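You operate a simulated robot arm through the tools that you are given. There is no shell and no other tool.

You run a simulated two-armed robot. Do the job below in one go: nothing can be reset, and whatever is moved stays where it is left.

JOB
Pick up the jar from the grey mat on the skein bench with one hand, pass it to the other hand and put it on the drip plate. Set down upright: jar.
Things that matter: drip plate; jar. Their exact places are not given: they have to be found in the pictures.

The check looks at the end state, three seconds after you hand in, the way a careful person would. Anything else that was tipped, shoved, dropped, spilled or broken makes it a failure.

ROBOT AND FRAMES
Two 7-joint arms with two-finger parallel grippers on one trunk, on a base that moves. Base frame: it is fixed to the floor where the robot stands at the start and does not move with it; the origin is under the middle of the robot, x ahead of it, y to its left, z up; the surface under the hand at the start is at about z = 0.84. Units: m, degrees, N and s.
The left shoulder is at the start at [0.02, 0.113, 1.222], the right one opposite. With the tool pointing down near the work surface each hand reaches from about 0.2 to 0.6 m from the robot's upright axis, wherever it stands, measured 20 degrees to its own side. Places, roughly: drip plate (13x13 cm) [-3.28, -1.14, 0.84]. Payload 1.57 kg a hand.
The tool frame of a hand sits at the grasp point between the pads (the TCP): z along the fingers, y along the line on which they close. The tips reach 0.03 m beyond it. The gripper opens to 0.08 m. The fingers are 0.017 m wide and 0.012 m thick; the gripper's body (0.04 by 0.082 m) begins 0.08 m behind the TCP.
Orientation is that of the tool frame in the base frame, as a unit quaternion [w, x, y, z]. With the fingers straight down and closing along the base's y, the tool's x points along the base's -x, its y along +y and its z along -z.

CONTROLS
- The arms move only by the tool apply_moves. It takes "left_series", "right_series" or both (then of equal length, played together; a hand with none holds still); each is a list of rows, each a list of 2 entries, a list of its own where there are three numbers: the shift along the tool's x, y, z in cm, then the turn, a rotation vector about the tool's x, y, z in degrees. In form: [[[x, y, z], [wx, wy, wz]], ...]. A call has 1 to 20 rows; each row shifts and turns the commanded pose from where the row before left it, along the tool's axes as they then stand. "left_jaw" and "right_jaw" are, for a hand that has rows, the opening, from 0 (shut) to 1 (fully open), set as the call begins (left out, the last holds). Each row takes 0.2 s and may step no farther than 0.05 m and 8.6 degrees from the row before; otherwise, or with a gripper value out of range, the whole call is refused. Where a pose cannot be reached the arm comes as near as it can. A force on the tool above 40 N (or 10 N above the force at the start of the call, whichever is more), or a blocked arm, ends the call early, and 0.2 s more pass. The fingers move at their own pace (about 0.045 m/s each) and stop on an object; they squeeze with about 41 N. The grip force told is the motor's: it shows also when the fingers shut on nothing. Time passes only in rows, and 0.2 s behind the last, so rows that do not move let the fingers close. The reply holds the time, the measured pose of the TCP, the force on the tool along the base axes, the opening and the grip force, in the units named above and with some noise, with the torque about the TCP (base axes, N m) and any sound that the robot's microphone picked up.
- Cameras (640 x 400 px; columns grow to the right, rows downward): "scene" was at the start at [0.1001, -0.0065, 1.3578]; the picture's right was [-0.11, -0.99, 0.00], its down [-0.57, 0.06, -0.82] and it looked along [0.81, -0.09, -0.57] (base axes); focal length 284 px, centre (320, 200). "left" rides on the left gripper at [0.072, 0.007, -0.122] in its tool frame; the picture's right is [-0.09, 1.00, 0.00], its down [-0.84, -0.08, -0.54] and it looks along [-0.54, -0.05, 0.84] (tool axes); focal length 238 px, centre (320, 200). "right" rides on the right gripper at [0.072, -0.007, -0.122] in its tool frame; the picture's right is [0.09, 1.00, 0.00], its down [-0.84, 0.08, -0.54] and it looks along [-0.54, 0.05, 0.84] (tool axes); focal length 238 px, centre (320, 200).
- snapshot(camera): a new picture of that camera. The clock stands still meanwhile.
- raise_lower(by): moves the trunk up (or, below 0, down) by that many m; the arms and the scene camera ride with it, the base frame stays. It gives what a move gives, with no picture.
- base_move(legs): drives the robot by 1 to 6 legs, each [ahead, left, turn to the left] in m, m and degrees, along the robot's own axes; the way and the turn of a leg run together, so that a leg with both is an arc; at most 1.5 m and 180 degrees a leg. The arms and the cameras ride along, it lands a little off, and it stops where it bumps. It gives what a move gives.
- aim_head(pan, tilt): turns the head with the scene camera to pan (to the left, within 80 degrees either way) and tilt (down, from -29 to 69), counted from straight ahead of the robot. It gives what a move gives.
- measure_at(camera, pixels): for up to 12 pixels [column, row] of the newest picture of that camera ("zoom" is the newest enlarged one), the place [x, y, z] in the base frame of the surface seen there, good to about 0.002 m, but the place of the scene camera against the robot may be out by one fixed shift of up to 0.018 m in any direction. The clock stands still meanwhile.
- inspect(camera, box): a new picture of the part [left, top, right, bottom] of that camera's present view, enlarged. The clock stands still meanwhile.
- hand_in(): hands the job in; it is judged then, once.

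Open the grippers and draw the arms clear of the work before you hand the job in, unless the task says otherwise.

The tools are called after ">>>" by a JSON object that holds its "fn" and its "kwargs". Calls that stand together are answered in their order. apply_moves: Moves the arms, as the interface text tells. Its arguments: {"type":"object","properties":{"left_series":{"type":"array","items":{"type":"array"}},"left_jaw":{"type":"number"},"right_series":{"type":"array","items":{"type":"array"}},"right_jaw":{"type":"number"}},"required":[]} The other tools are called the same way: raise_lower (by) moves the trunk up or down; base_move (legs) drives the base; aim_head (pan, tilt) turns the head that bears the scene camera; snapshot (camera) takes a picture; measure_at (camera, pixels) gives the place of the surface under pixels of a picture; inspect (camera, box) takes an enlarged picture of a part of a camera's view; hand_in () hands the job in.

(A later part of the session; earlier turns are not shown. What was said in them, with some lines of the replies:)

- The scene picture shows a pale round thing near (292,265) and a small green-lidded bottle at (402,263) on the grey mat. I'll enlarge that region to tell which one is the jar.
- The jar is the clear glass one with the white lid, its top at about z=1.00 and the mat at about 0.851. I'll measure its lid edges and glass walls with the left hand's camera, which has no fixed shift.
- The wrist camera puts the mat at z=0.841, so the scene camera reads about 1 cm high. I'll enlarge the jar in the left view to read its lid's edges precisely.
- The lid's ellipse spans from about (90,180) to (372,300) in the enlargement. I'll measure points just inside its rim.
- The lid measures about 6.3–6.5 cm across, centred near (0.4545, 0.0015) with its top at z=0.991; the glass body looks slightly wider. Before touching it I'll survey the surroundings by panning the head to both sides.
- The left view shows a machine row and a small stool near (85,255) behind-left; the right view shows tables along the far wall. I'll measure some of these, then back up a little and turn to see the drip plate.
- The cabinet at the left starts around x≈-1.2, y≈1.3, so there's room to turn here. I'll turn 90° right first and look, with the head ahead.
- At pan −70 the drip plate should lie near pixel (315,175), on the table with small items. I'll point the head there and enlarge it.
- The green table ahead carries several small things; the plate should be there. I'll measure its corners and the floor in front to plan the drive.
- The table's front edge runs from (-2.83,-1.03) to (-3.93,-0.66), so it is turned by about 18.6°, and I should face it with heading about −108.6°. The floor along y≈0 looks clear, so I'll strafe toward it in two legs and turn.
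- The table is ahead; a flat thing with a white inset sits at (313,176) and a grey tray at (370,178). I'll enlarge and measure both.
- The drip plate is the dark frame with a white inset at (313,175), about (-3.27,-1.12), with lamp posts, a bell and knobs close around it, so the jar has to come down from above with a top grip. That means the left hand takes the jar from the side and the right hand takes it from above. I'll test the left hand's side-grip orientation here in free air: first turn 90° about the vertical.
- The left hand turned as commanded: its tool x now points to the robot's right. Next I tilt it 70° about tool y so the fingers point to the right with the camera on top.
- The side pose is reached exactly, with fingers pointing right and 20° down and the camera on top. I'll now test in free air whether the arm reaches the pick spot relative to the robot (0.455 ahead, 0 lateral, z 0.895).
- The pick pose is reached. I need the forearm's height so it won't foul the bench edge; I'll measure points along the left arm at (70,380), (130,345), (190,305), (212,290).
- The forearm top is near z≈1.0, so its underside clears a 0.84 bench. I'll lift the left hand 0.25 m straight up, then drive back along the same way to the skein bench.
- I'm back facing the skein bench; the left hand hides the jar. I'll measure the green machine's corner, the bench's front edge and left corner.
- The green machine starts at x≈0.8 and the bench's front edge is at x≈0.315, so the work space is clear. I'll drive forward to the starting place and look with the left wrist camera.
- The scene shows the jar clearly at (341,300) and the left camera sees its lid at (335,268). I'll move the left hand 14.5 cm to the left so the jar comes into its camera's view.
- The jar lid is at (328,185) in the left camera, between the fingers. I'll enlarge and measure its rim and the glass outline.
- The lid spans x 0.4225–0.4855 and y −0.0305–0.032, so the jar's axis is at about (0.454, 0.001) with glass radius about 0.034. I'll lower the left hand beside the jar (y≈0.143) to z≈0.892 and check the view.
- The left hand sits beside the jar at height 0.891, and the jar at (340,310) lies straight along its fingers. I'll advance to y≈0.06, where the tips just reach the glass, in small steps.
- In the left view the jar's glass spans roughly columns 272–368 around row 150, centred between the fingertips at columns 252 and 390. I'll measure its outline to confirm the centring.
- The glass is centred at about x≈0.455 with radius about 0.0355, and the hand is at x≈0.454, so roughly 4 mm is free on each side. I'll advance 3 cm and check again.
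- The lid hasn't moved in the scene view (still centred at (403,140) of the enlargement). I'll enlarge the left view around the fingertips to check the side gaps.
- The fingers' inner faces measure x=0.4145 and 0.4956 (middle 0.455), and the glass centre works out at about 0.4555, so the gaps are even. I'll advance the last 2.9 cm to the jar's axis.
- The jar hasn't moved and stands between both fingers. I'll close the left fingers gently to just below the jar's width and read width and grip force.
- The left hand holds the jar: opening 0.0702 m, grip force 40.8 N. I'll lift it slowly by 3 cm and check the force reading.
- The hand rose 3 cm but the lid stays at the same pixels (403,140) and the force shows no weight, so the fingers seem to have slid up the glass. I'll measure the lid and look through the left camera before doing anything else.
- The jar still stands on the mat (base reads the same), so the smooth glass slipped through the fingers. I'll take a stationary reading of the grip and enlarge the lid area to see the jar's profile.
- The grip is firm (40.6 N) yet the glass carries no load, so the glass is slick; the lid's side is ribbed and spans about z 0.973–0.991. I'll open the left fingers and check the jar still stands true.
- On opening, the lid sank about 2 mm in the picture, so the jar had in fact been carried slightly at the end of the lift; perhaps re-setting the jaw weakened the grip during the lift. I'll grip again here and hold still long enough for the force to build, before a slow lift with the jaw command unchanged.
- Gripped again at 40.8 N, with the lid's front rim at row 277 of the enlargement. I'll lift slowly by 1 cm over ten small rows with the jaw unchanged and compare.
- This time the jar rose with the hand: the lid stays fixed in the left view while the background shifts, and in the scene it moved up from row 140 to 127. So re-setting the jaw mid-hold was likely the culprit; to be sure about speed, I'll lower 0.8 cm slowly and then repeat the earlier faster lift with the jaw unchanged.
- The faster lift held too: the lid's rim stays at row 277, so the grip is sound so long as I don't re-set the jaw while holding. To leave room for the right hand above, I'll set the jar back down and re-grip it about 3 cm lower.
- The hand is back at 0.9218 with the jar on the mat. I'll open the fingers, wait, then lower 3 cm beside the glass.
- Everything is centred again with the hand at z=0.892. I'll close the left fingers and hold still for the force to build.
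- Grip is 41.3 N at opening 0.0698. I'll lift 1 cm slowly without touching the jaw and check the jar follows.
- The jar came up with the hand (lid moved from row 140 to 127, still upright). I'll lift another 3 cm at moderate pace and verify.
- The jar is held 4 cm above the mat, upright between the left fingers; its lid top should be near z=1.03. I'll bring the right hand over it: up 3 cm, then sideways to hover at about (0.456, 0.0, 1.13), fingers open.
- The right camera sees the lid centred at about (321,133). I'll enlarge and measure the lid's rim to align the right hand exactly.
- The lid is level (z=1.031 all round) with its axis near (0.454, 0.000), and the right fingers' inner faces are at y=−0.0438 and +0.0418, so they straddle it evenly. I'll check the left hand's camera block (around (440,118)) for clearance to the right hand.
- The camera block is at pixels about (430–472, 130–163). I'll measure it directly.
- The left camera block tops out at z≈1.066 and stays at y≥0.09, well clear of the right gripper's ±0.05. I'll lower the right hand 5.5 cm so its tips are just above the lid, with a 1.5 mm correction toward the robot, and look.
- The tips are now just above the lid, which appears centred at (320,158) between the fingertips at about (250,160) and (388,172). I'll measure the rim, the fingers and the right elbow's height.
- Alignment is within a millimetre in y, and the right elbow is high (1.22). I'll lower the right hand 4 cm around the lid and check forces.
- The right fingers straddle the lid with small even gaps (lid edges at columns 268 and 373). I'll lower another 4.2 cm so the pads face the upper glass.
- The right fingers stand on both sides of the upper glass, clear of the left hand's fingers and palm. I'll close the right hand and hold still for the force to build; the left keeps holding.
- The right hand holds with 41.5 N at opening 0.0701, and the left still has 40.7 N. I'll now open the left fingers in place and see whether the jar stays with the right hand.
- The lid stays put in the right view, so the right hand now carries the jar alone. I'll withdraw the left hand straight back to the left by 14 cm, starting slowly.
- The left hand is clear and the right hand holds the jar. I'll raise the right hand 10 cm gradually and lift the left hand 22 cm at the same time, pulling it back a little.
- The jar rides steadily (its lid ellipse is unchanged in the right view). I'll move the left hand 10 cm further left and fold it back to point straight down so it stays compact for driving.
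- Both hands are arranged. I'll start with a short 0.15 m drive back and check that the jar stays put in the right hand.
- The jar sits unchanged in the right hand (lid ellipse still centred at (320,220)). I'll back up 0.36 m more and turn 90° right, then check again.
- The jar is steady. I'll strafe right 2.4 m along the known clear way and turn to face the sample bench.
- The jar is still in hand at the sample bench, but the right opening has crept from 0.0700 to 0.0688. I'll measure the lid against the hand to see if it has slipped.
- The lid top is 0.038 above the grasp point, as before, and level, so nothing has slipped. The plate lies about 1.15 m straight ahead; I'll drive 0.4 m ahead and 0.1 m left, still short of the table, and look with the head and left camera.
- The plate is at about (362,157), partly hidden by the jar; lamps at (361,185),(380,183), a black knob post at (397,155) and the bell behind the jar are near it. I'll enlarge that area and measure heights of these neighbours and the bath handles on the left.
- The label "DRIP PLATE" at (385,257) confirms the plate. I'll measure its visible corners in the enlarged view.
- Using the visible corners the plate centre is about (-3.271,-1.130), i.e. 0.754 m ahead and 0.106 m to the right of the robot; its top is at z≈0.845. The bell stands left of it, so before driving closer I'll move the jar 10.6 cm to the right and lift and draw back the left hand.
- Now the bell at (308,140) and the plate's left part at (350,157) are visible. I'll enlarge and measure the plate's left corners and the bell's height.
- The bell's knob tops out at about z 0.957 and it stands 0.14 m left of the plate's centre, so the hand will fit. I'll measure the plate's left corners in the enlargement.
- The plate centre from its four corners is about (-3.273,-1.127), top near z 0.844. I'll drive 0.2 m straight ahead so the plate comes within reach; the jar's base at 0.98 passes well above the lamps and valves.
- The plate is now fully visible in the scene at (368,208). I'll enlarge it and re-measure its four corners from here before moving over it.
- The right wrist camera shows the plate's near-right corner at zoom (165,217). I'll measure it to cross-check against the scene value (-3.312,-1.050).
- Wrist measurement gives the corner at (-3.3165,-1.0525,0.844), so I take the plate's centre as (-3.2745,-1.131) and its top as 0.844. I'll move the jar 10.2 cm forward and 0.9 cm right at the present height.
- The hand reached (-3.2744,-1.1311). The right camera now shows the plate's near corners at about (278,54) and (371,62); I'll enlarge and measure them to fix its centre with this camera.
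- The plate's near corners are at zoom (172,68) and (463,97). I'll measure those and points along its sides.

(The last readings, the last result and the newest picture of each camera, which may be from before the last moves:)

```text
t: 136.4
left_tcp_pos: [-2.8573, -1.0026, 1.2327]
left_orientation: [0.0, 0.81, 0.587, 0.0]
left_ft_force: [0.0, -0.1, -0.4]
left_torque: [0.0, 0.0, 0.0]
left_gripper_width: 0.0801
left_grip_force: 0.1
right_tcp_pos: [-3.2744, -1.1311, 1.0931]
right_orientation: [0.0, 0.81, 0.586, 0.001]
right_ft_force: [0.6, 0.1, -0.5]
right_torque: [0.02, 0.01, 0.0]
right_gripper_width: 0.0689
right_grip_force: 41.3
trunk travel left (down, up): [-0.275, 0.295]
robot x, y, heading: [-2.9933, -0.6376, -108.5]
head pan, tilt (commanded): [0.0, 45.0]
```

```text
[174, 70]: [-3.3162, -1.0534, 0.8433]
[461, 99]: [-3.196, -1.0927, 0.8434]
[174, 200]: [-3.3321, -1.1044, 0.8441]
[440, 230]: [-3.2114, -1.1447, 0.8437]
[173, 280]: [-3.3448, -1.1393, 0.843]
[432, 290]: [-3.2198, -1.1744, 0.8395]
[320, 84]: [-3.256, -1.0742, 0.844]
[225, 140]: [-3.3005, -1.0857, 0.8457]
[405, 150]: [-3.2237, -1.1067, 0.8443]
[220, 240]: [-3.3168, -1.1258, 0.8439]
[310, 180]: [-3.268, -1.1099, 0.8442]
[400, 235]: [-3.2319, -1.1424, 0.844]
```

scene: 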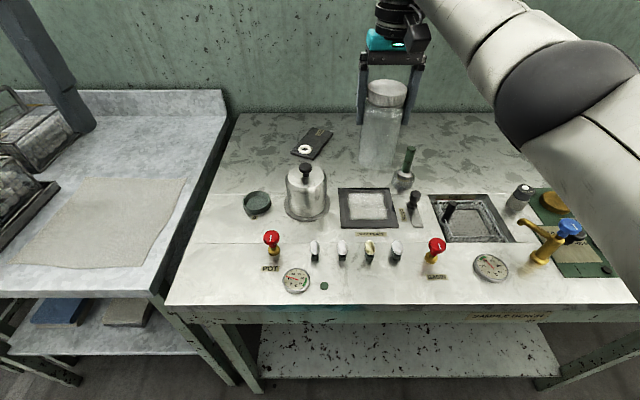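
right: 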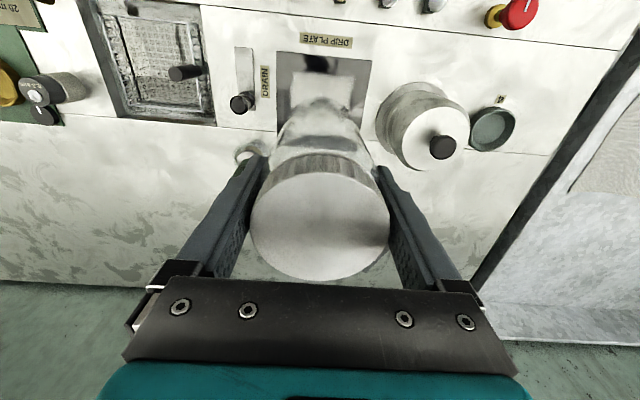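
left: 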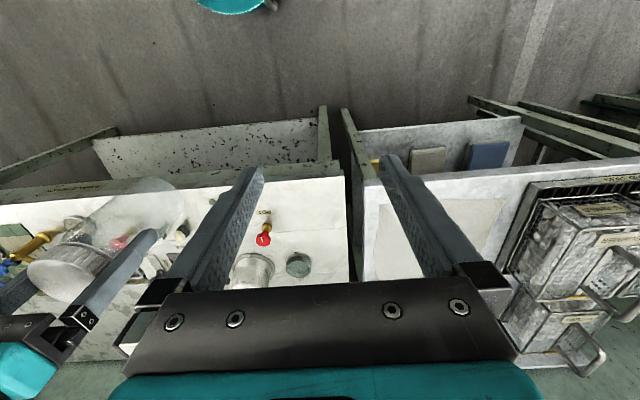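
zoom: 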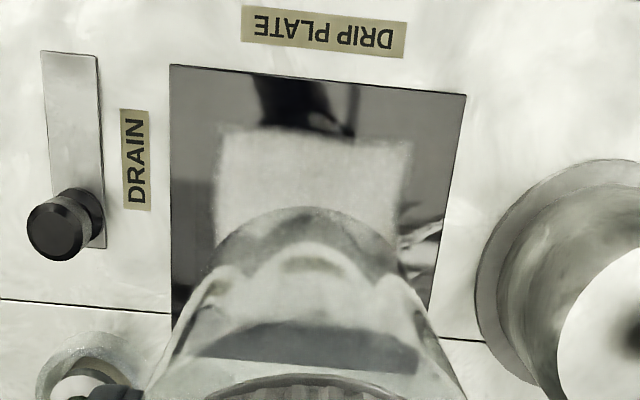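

This camera puts the plate's centre at about (-3.276,-1.134), 3 mm ahead of the hand, with the top at 0.844. The jar's base is 0.112 below the grasp point, so contact should come at TCP z≈0.956; I'll lower 12 cm first with a 2.5 mm forward correction.

>>> {"fn": "apply_moves", "kwargs": {"right_series": [[[-0.25, 0, 0.3], [0, 0, 0]], [[0, 0, 0.8], [0, 0, 0]], [[0, 0, 1.2], [0, 0, 0]], [[0, 0, 1.2], [0, 0, 0]], [[0, 0, 1.2], [0, 0, 0]], [[0, 0, 1.2], [0, 0, 0]], [[0, 0, 1.2], [0, 0, 0]], [[0, 0, 1.2], [0, 0, 0]], [[0, 0, 1.2], [0, 0, 0]], [[0, 0, 1.2], [0, 0, 0]], [[0, 0, 0.8], [0, 0, 0]], [[0, 0, 0.5], [0, 0, 0]], [[0, 0, 0], [0, 0, 0]]]}}

>>> {"fn": "snapshot", "kwargs": {"camera": "right"}}

>>> {"fn": "inspect", "kwargs": {"camera": "scene", "box": [270, 90, 470, 270]}}

```text
t: 139.2
left_tcp_pos: [-2.8561, -1.0042, 1.2323]
left_orientation: [0.0, 0.811, 0.586, 0.0]
left_ft_force: [-0.3, 0.6, 0.5]
left_torque: [-0.03, 0.01, -0.02]
left_gripper_width: 0.0797
left_grip_force: 0.0
right_tcp_pos: [-3.2757, -1.1329, 0.9715]
right_orientation: [0.0, 0.81, 0.586, 0.0]
right_ft_force: [0.4, 0.0, -1.4]
right_torque: [0.02, -0.01, 0.02]
right_gripper_width: 0.0685
right_grip_force: 41.5
trunk travel left (down, up): [-0.275, 0.295]
robot x, y, heading: [-2.9984, -0.6382, -108.1]
head pan, tilt (commanded): [0.0, 45.0]
```

```text
taken
```

right: 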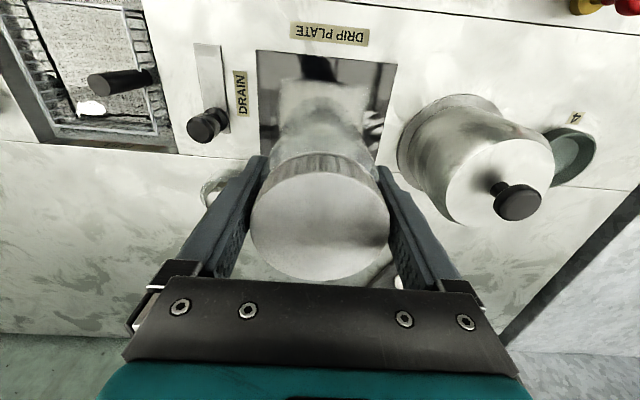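

```text
2.22 times, centred on (370, 180) of scene
```

zoom: 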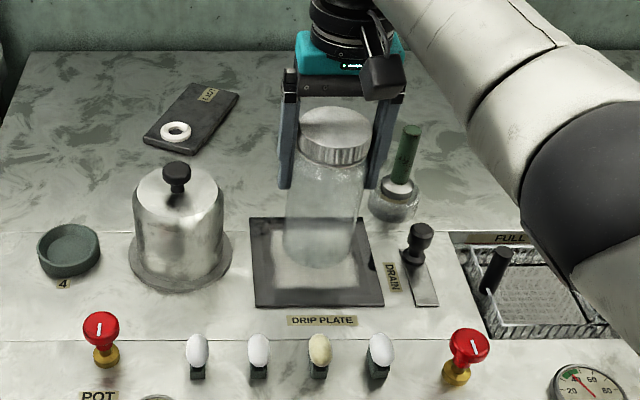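

The jar hangs above the plate's middle, with about 1.5 cm to go. I'll re-measure the lid's height to get the exact base height.

>>> {"fn": "measure_at", "kwargs": {"camera": "right", "pixels": [[257, 220], [383, 220], [320, 176], [320, 273], [320, 220], [265, 60], [390, 70], [300, 100]]}}

>>> {"fn": "inspect", "kwargs": {"camera": "right", "box": [230, 30, 410, 170]}}

```text
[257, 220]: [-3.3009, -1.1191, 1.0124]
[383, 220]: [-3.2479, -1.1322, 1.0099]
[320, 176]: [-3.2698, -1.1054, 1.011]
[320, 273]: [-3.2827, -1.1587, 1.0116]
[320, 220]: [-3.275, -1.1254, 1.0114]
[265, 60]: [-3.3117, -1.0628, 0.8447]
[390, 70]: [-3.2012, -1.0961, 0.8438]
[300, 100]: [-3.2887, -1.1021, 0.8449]
```

```text
2.86 times, centred on (320, 100) of right
```

zoom: 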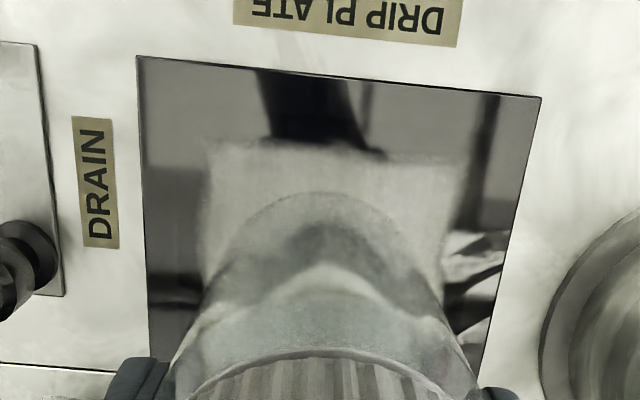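

The lid reads 1.0112, so the base is near 0.861 and the plate at about 0.8445: roughly 1.65 cm to go. I'll lower 1.4 cm gently.

>>> {"fn": "apply_moves", "kwargs": {"right_series": [[[0, 0, 0.2], [0, 0, 0]], [[0, 0, 0.3], [0, 0, 0]], [[0, 0, 0.3], [0, 0, 0]], [[0, 0, 0.3], [0, 0, 0]], [[0, 0, 0.2], [0, 0, 0]], [[0, 0, 0.1], [0, 0, 0]], [[0, 0, 0], [0, 0, 0]], [[0, 0, 0], [0, 0, 0]]]}}

>>> {"fn": "inspect", "kwargs": {"camera": "scene", "box": [320, 120, 420, 240]}}

```text
t: 141.0
left_tcp_pos: [-2.8554, -1.0031, 1.2323]
left_orientation: [0.0, 0.81, 0.587, 0.0]
left_ft_force: [0.2, 0.0, -0.7]
left_torque: [-0.02, 0.01, 0.01]
left_gripper_width: 0.0801
left_grip_force: 0.0
right_tcp_pos: [-3.2763, -1.1311, 0.9581]
right_orientation: [0.0, 0.81, 0.587, 0.0]
right_ft_force: [-0.2, -0.5, -0.7]
right_torque: [0.03, 0.01, 0.02]
right_gripper_width: 0.069
right_grip_force: 40.8
trunk travel left (down, up): [-0.275, 0.295]
robot x, y, heading: [-2.996, -0.633, -108.0]
head pan, tilt (commanded): [0.0, 45.0]
```

```text
3.33 times, centred on (370, 180) of scene
```

zoom: 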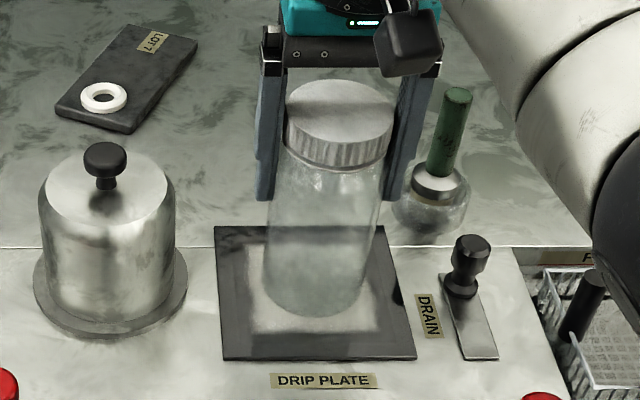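

About 2–3 mm remain. I'll lower 2 mm in tiny steps and read the force.

>>> {"fn": "apply_moves", "kwargs": {"right_series": [[[0, 0, 0.05], [0, 0, 0]], [[0, 0, 0.05], [0, 0, 0]], [[0, 0, 0.05], [0, 0, 0]], [[0, 0, 0.05], [0, 0, 0]], [[0, 0, 0], [0, 0, 0]]]}}

>>> {"fn": "measure_at", "kwargs": {"camera": "right", "pixels": [[320, 220]]}}

```text
t: 142.2
left_tcp_pos: [-2.8565, -1.0032, 1.2321]
left_orientation: [0.0, 0.81, 0.586, 0.0]
left_ft_force: [0.3, -0.6, 0.3]
left_torque: [0.03, 0.0, 0.0]
left_gripper_width: 0.0801
left_grip_force: 0.1
right_tcp_pos: [-3.2753, -1.1326, 0.9573]
right_orientation: [0.0, 0.81, 0.586, -0.001]
right_ft_force: [-1.0, 0.4, 2.2]
right_torque: [0.06, 0.04, 0.0]
right_gripper_width: 0.0687
right_grip_force: 41.3
trunk travel left (down, up): [-0.275, 0.295]
robot x, y, heading: [-2.9955, -0.6401, -108.4]
head pan, tilt (commanded): [0.0, 45.0]
```

```text
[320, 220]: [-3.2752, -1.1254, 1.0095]
```

The vertical force turned to +2.2 N, suggesting first contact. I'll take a stationary reading and a new picture to confirm.

>>> {"fn": "apply_moves", "kwargs": {"right_series": [[[0, 0, 0], [0, 0, 0]], [[0, 0, 0], [0, 0, 0]]]}}

>>> {"fn": "snapshot", "kwargs": {"camera": "right"}}

>>> {"fn": "measure_at", "kwargs": {"camera": "right", "pixels": [[320, 220], [257, 220], [383, 220], [320, 176], [320, 273], [290, 100], [360, 100], [320, 85]]}}

```text
t: 142.8
left_tcp_pos: [-2.8571, -1.0031, 1.2331]
left_orientation: [0.0, 0.81, 0.587, 0.0]
left_ft_force: [-0.3, 0.6, 0.8]
left_torque: [-0.01, -0.02, -0.01]
left_gripper_width: 0.08
left_grip_force: 0.1
right_tcp_pos: [-3.2755, -1.1319, 0.9575]
right_orientation: [0.001, 0.81, 0.586, 0.0]
right_ft_force: [0.1, 0.0, 3.2]
right_torque: [0.06, -0.04, -0.02]
right_gripper_width: 0.069
right_grip_force: 41.1
trunk travel left (down, up): [-0.275, 0.295]
robot x, y, heading: [-2.9974, -0.6386, -108.3]
head pan, tilt (commanded): [0.0, 45.0]
```

```text
taken
```

right: 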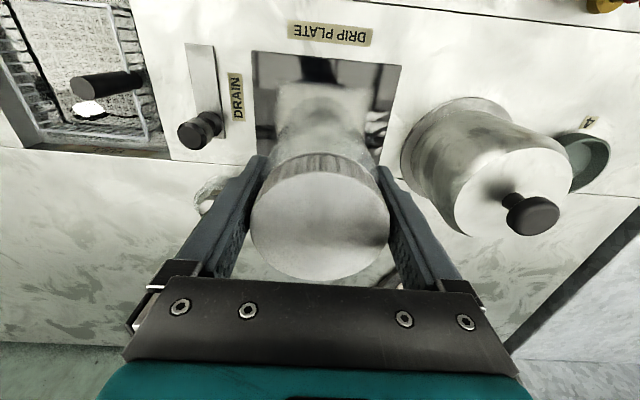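

```text
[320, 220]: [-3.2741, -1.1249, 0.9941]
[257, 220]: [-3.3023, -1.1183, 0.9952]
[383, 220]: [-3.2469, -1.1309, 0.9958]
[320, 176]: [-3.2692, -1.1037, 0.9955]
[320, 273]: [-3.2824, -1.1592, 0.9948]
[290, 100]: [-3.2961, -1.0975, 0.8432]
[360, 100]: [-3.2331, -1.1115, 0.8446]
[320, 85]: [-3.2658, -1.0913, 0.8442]
```

Contact is confirmed: +3.2 N upward, lid top at 0.995 and level, which puts the base on the plate. I'll open the right fingers and hold still.

>>> {"fn": "apply_moves", "kwargs": {"right_series": [[[0, 0, 0], [0, 0, 0]], [[0, 0, 0], [0, 0, 0]], [[0, 0, 0], [0, 0, 0]], [[0, 0, 0], [0, 0, 0]]], "right_jaw": 1.0}}

>>> {"fn": "snapshot", "kwargs": {"camera": "right"}}

>>> {"fn": "measure_at", "kwargs": {"camera": "right", "pixels": [[320, 220], [257, 220], [383, 220], [320, 176], [320, 273], [252, 175], [390, 180]]}}

>>> {"fn": "inspect", "kwargs": {"camera": "scene", "box": [320, 120, 420, 240]}}

```text
t: 143.8
left_tcp_pos: [-2.8573, -1.0029, 1.2316]
left_orientation: [-0.001, 0.81, 0.586, 0.0]
left_ft_force: [-0.8, -0.4, 0.2]
left_torque: [0.01, 0.01, 0.02]
left_gripper_width: 0.0802
left_grip_force: 0.1
right_tcp_pos: [-3.2746, -1.1322, 0.9571]
right_orientation: [0.0, 0.81, 0.586, 0.0]
right_ft_force: [0.0, 0.2, -0.6]
right_torque: [0.0, -0.02, 0.01]
right_gripper_width: 0.0801
right_grip_force: 0.0
trunk travel left (down, up): [-0.275, 0.295]
robot x, y, heading: [-2.9942, -0.6334, -108.3]
head pan, tilt (commanded): [0.0, 45.0]
```

```text
taken
```

right: 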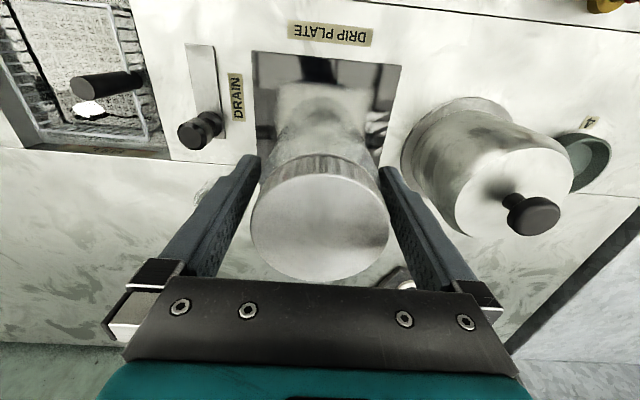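

```text
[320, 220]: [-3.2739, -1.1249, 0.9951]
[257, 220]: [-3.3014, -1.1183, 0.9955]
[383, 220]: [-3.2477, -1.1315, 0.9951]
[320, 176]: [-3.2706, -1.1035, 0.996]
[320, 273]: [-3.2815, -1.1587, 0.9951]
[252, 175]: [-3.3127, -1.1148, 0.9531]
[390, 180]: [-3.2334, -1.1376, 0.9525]
```

```text
3.33 times, centred on (370, 180) of scene
```

zoom: 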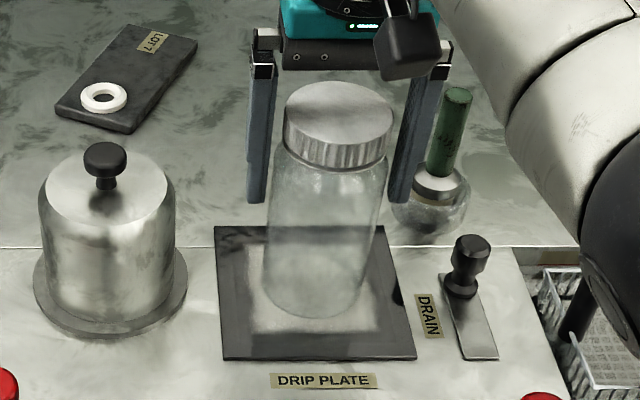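

The jar stands upright on the plate (lid level at 0.9955) and both fingers are clear. The jar is about 2 mm right of the finger middle, so I'll shift the hand 1.5 mm right and then rise straight up slowly.

>>> {"fn": "apply_moves", "kwargs": {"right_series": [[[0, -0.15, 0], [0, 0, 0]], [[0, 0, -0.5], [0, 0, 0]], [[0, 0, -1.0], [0, 0, 0]], [[0, 0, -1.5], [0, 0, 0]], [[0, 0, -1.5], [0, 0, 0]], [[0, 0, -1.5], [0, 0, 0]], [[0, 0, -1.5], [0, 0, 0]], [[0, 0, -1.5], [0, 0, 0]], [[0, 0, -2.0], [0, 0, 0]], [[0, 0, -2.0], [0, 0, 0]], [[0, 0, -2.0], [0, 0, 0]], [[0, 0, -1.0], [0, 0, 0]], [[0, 0, 0], [0, 0, 0]]]}}

>>> {"fn": "snapshot", "kwargs": {"camera": "right"}}

>>> {"fn": "snapshot", "kwargs": {"camera": "scene"}}

```text
t: 146.6
left_tcp_pos: [-2.858, -1.0031, 1.2321]
left_orientation: [0.0, 0.81, 0.586, 0.0]
left_ft_force: [0.0, -0.5, 0.4]
left_torque: [0.0, -0.01, -0.03]
left_gripper_width: 0.0803
left_grip_force: 0.1
right_tcp_pos: [-3.2769, -1.132, 1.117]
right_orientation: [0.0, 0.81, 0.587, 0.0]
right_ft_force: [1.0, -0.6, 1.0]
right_torque: [-0.02, 0.01, 0.01]
right_gripper_width: 0.08
right_grip_force: 0.0
trunk travel left (down, up): [-0.275, 0.295]
robot x, y, heading: [-2.9953, -0.6335, -108.2]
head pan, tilt (commanded): [0.0, 45.0]
```

```text
taken
```

right: 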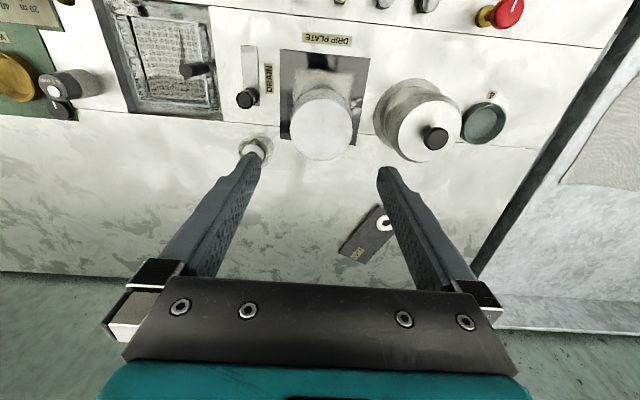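

```text
taken
```

scene: 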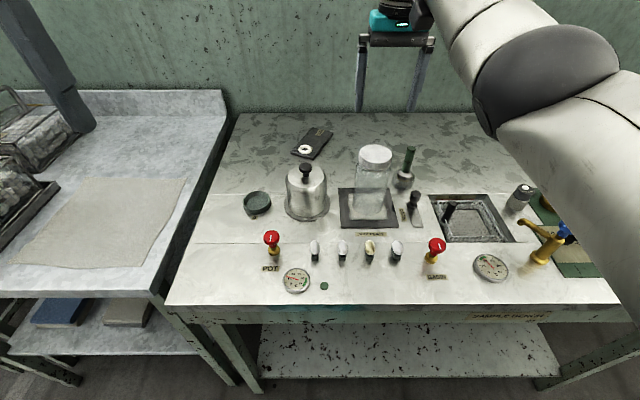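

The jar stands alone on the plate and the right hand is clear above it. I'll back the robot off 0.45 m so both arms are away from the work, then inspect the result.

>>> {"fn": "base_move", "kwargs": {"legs": [[-0.45, 0, 0]]}}

>>> {"fn": "aim_head", "kwargs": {"pan": -10, "tilt": 35}}

>>> {"fn": "snapshot", "kwargs": {"camera": "scene"}}

```text
t: 149.3
left_tcp_pos: [-2.7157, -0.5726, 1.2325]
left_orientation: [0.0, 0.81, 0.586, -0.001]
left_ft_force: [0.5, -0.7, 0.3]
left_torque: [0.01, 0.0, 0.01]
left_gripper_width: 0.0799
left_grip_force: 0.0
right_tcp_pos: [-3.1351, -0.7006, 1.1166]
right_orientation: [0.0, 0.811, 0.586, 0.0]
right_ft_force: [-0.5, 0.2, 0.6]
right_torque: [-0.01, -0.02, 0.03]
right_gripper_width: 0.0801
right_grip_force: 0.1
trunk travel left (down, up): [-0.275, 0.295]
robot x, y, heading: [-2.8529, -0.2082, -108.4]
head pan, tilt (commanded): [0.0, 45.0]
```

```text
t: 150.1
left_tcp_pos: [-2.716, -0.5738, 1.232]
left_orientation: [0.0, 0.811, 0.586, 0.0]
left_ft_force: [-0.6, 0.8, 0.7]
left_torque: [0.01, 0.03, 0.0]
left_gripper_width: 0.0799
left_grip_force: 0.0
right_tcp_pos: [-3.1352, -0.7014, 1.117]
right_orientation: [0.0, 0.811, 0.586, -0.001]
right_ft_force: [0.7, 0.2, 0.2]
right_torque: [0.0, 0.01, 0.02]
right_gripper_width: 0.0802
right_grip_force: 0.0
trunk travel left (down, up): [-0.275, 0.295]
robot x, y, heading: [-2.8521, -0.2079, -108.6]
head pan, tilt (commanded): [-10.0, 35.0]
```

```text
taken
```

scene: 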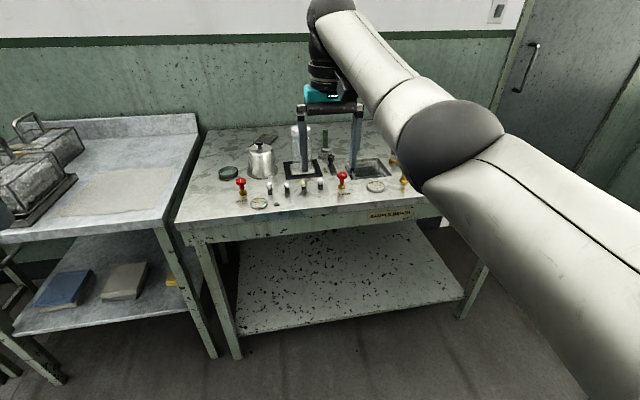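

The arms are clear of the bench; I'll enlarge the plate area around (300,160) for a last look at the jar and its neighbours.

>>> {"fn": "inspect", "kwargs": {"camera": "scene", "box": [220, 110, 420, 225]}}

>>> {"fn": "inspect", "kwargs": {"camera": "right", "box": [160, 20, 480, 220]}}

```text
3.20 times, centred on (320, 168) of scene
```

zoom: 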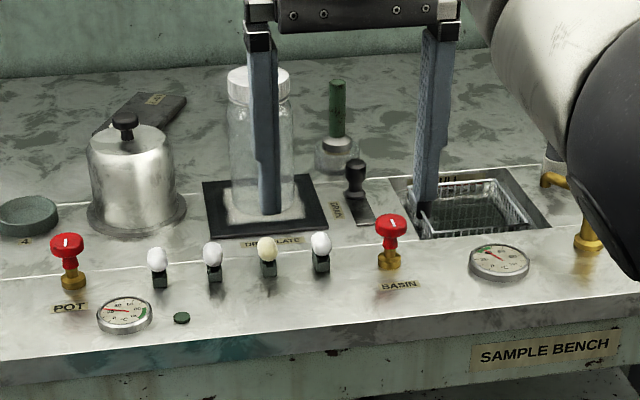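

```text
2.00 times, centred on (320, 120) of right
```

zoom: 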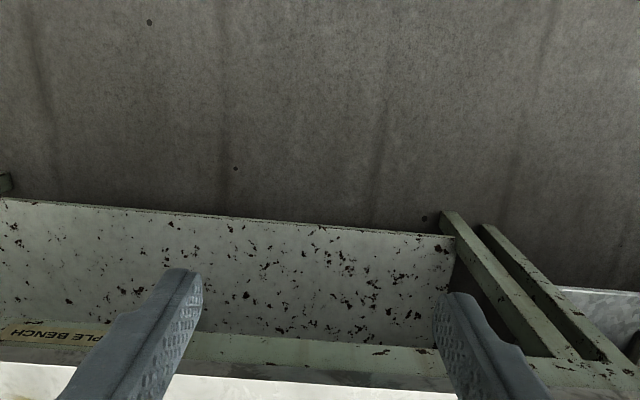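

The jar stands upright in the middle of the drip plate at (262,150) of the enlargement. The bell, lamps, valves and the rest are untouched, both grippers are open and the arms are clear. I'll hand the job in.

>>> {"fn": "hand_in", "kwargs": {}}

```text
The job is handed in.
```

The jar is standing upright in the middle of the drip plate on the sample bench, and the job is handed in. The handover went left hand to right hand, in the air above the skein bench mat.

- **Pick-up:** my first lift slipped. The left fingers slid up the glass and the jar came about 2 mm off the mat, then settled back upright when I released it. I re-gripped and lifted again, and it held from then on.
- **Handover:** the left hand held the jar low from the side while the right hand closed on it from above, then the left let go and withdrew. The lid stayed level and the jar did not slip during the drive over.
- **Placement:** I felt contact at about 3 N before opening the fingers. The lid read level afterwards, at about z = 0.995.

In the last pictures of the sample bench, the bell, lamps, valves and the rest looked undisturbed. I didn't go back for a closing look at the skein bench, but nothing there was touched except the jar. Both grippers are open and I backed the robot 0.45 m clear of the bench.
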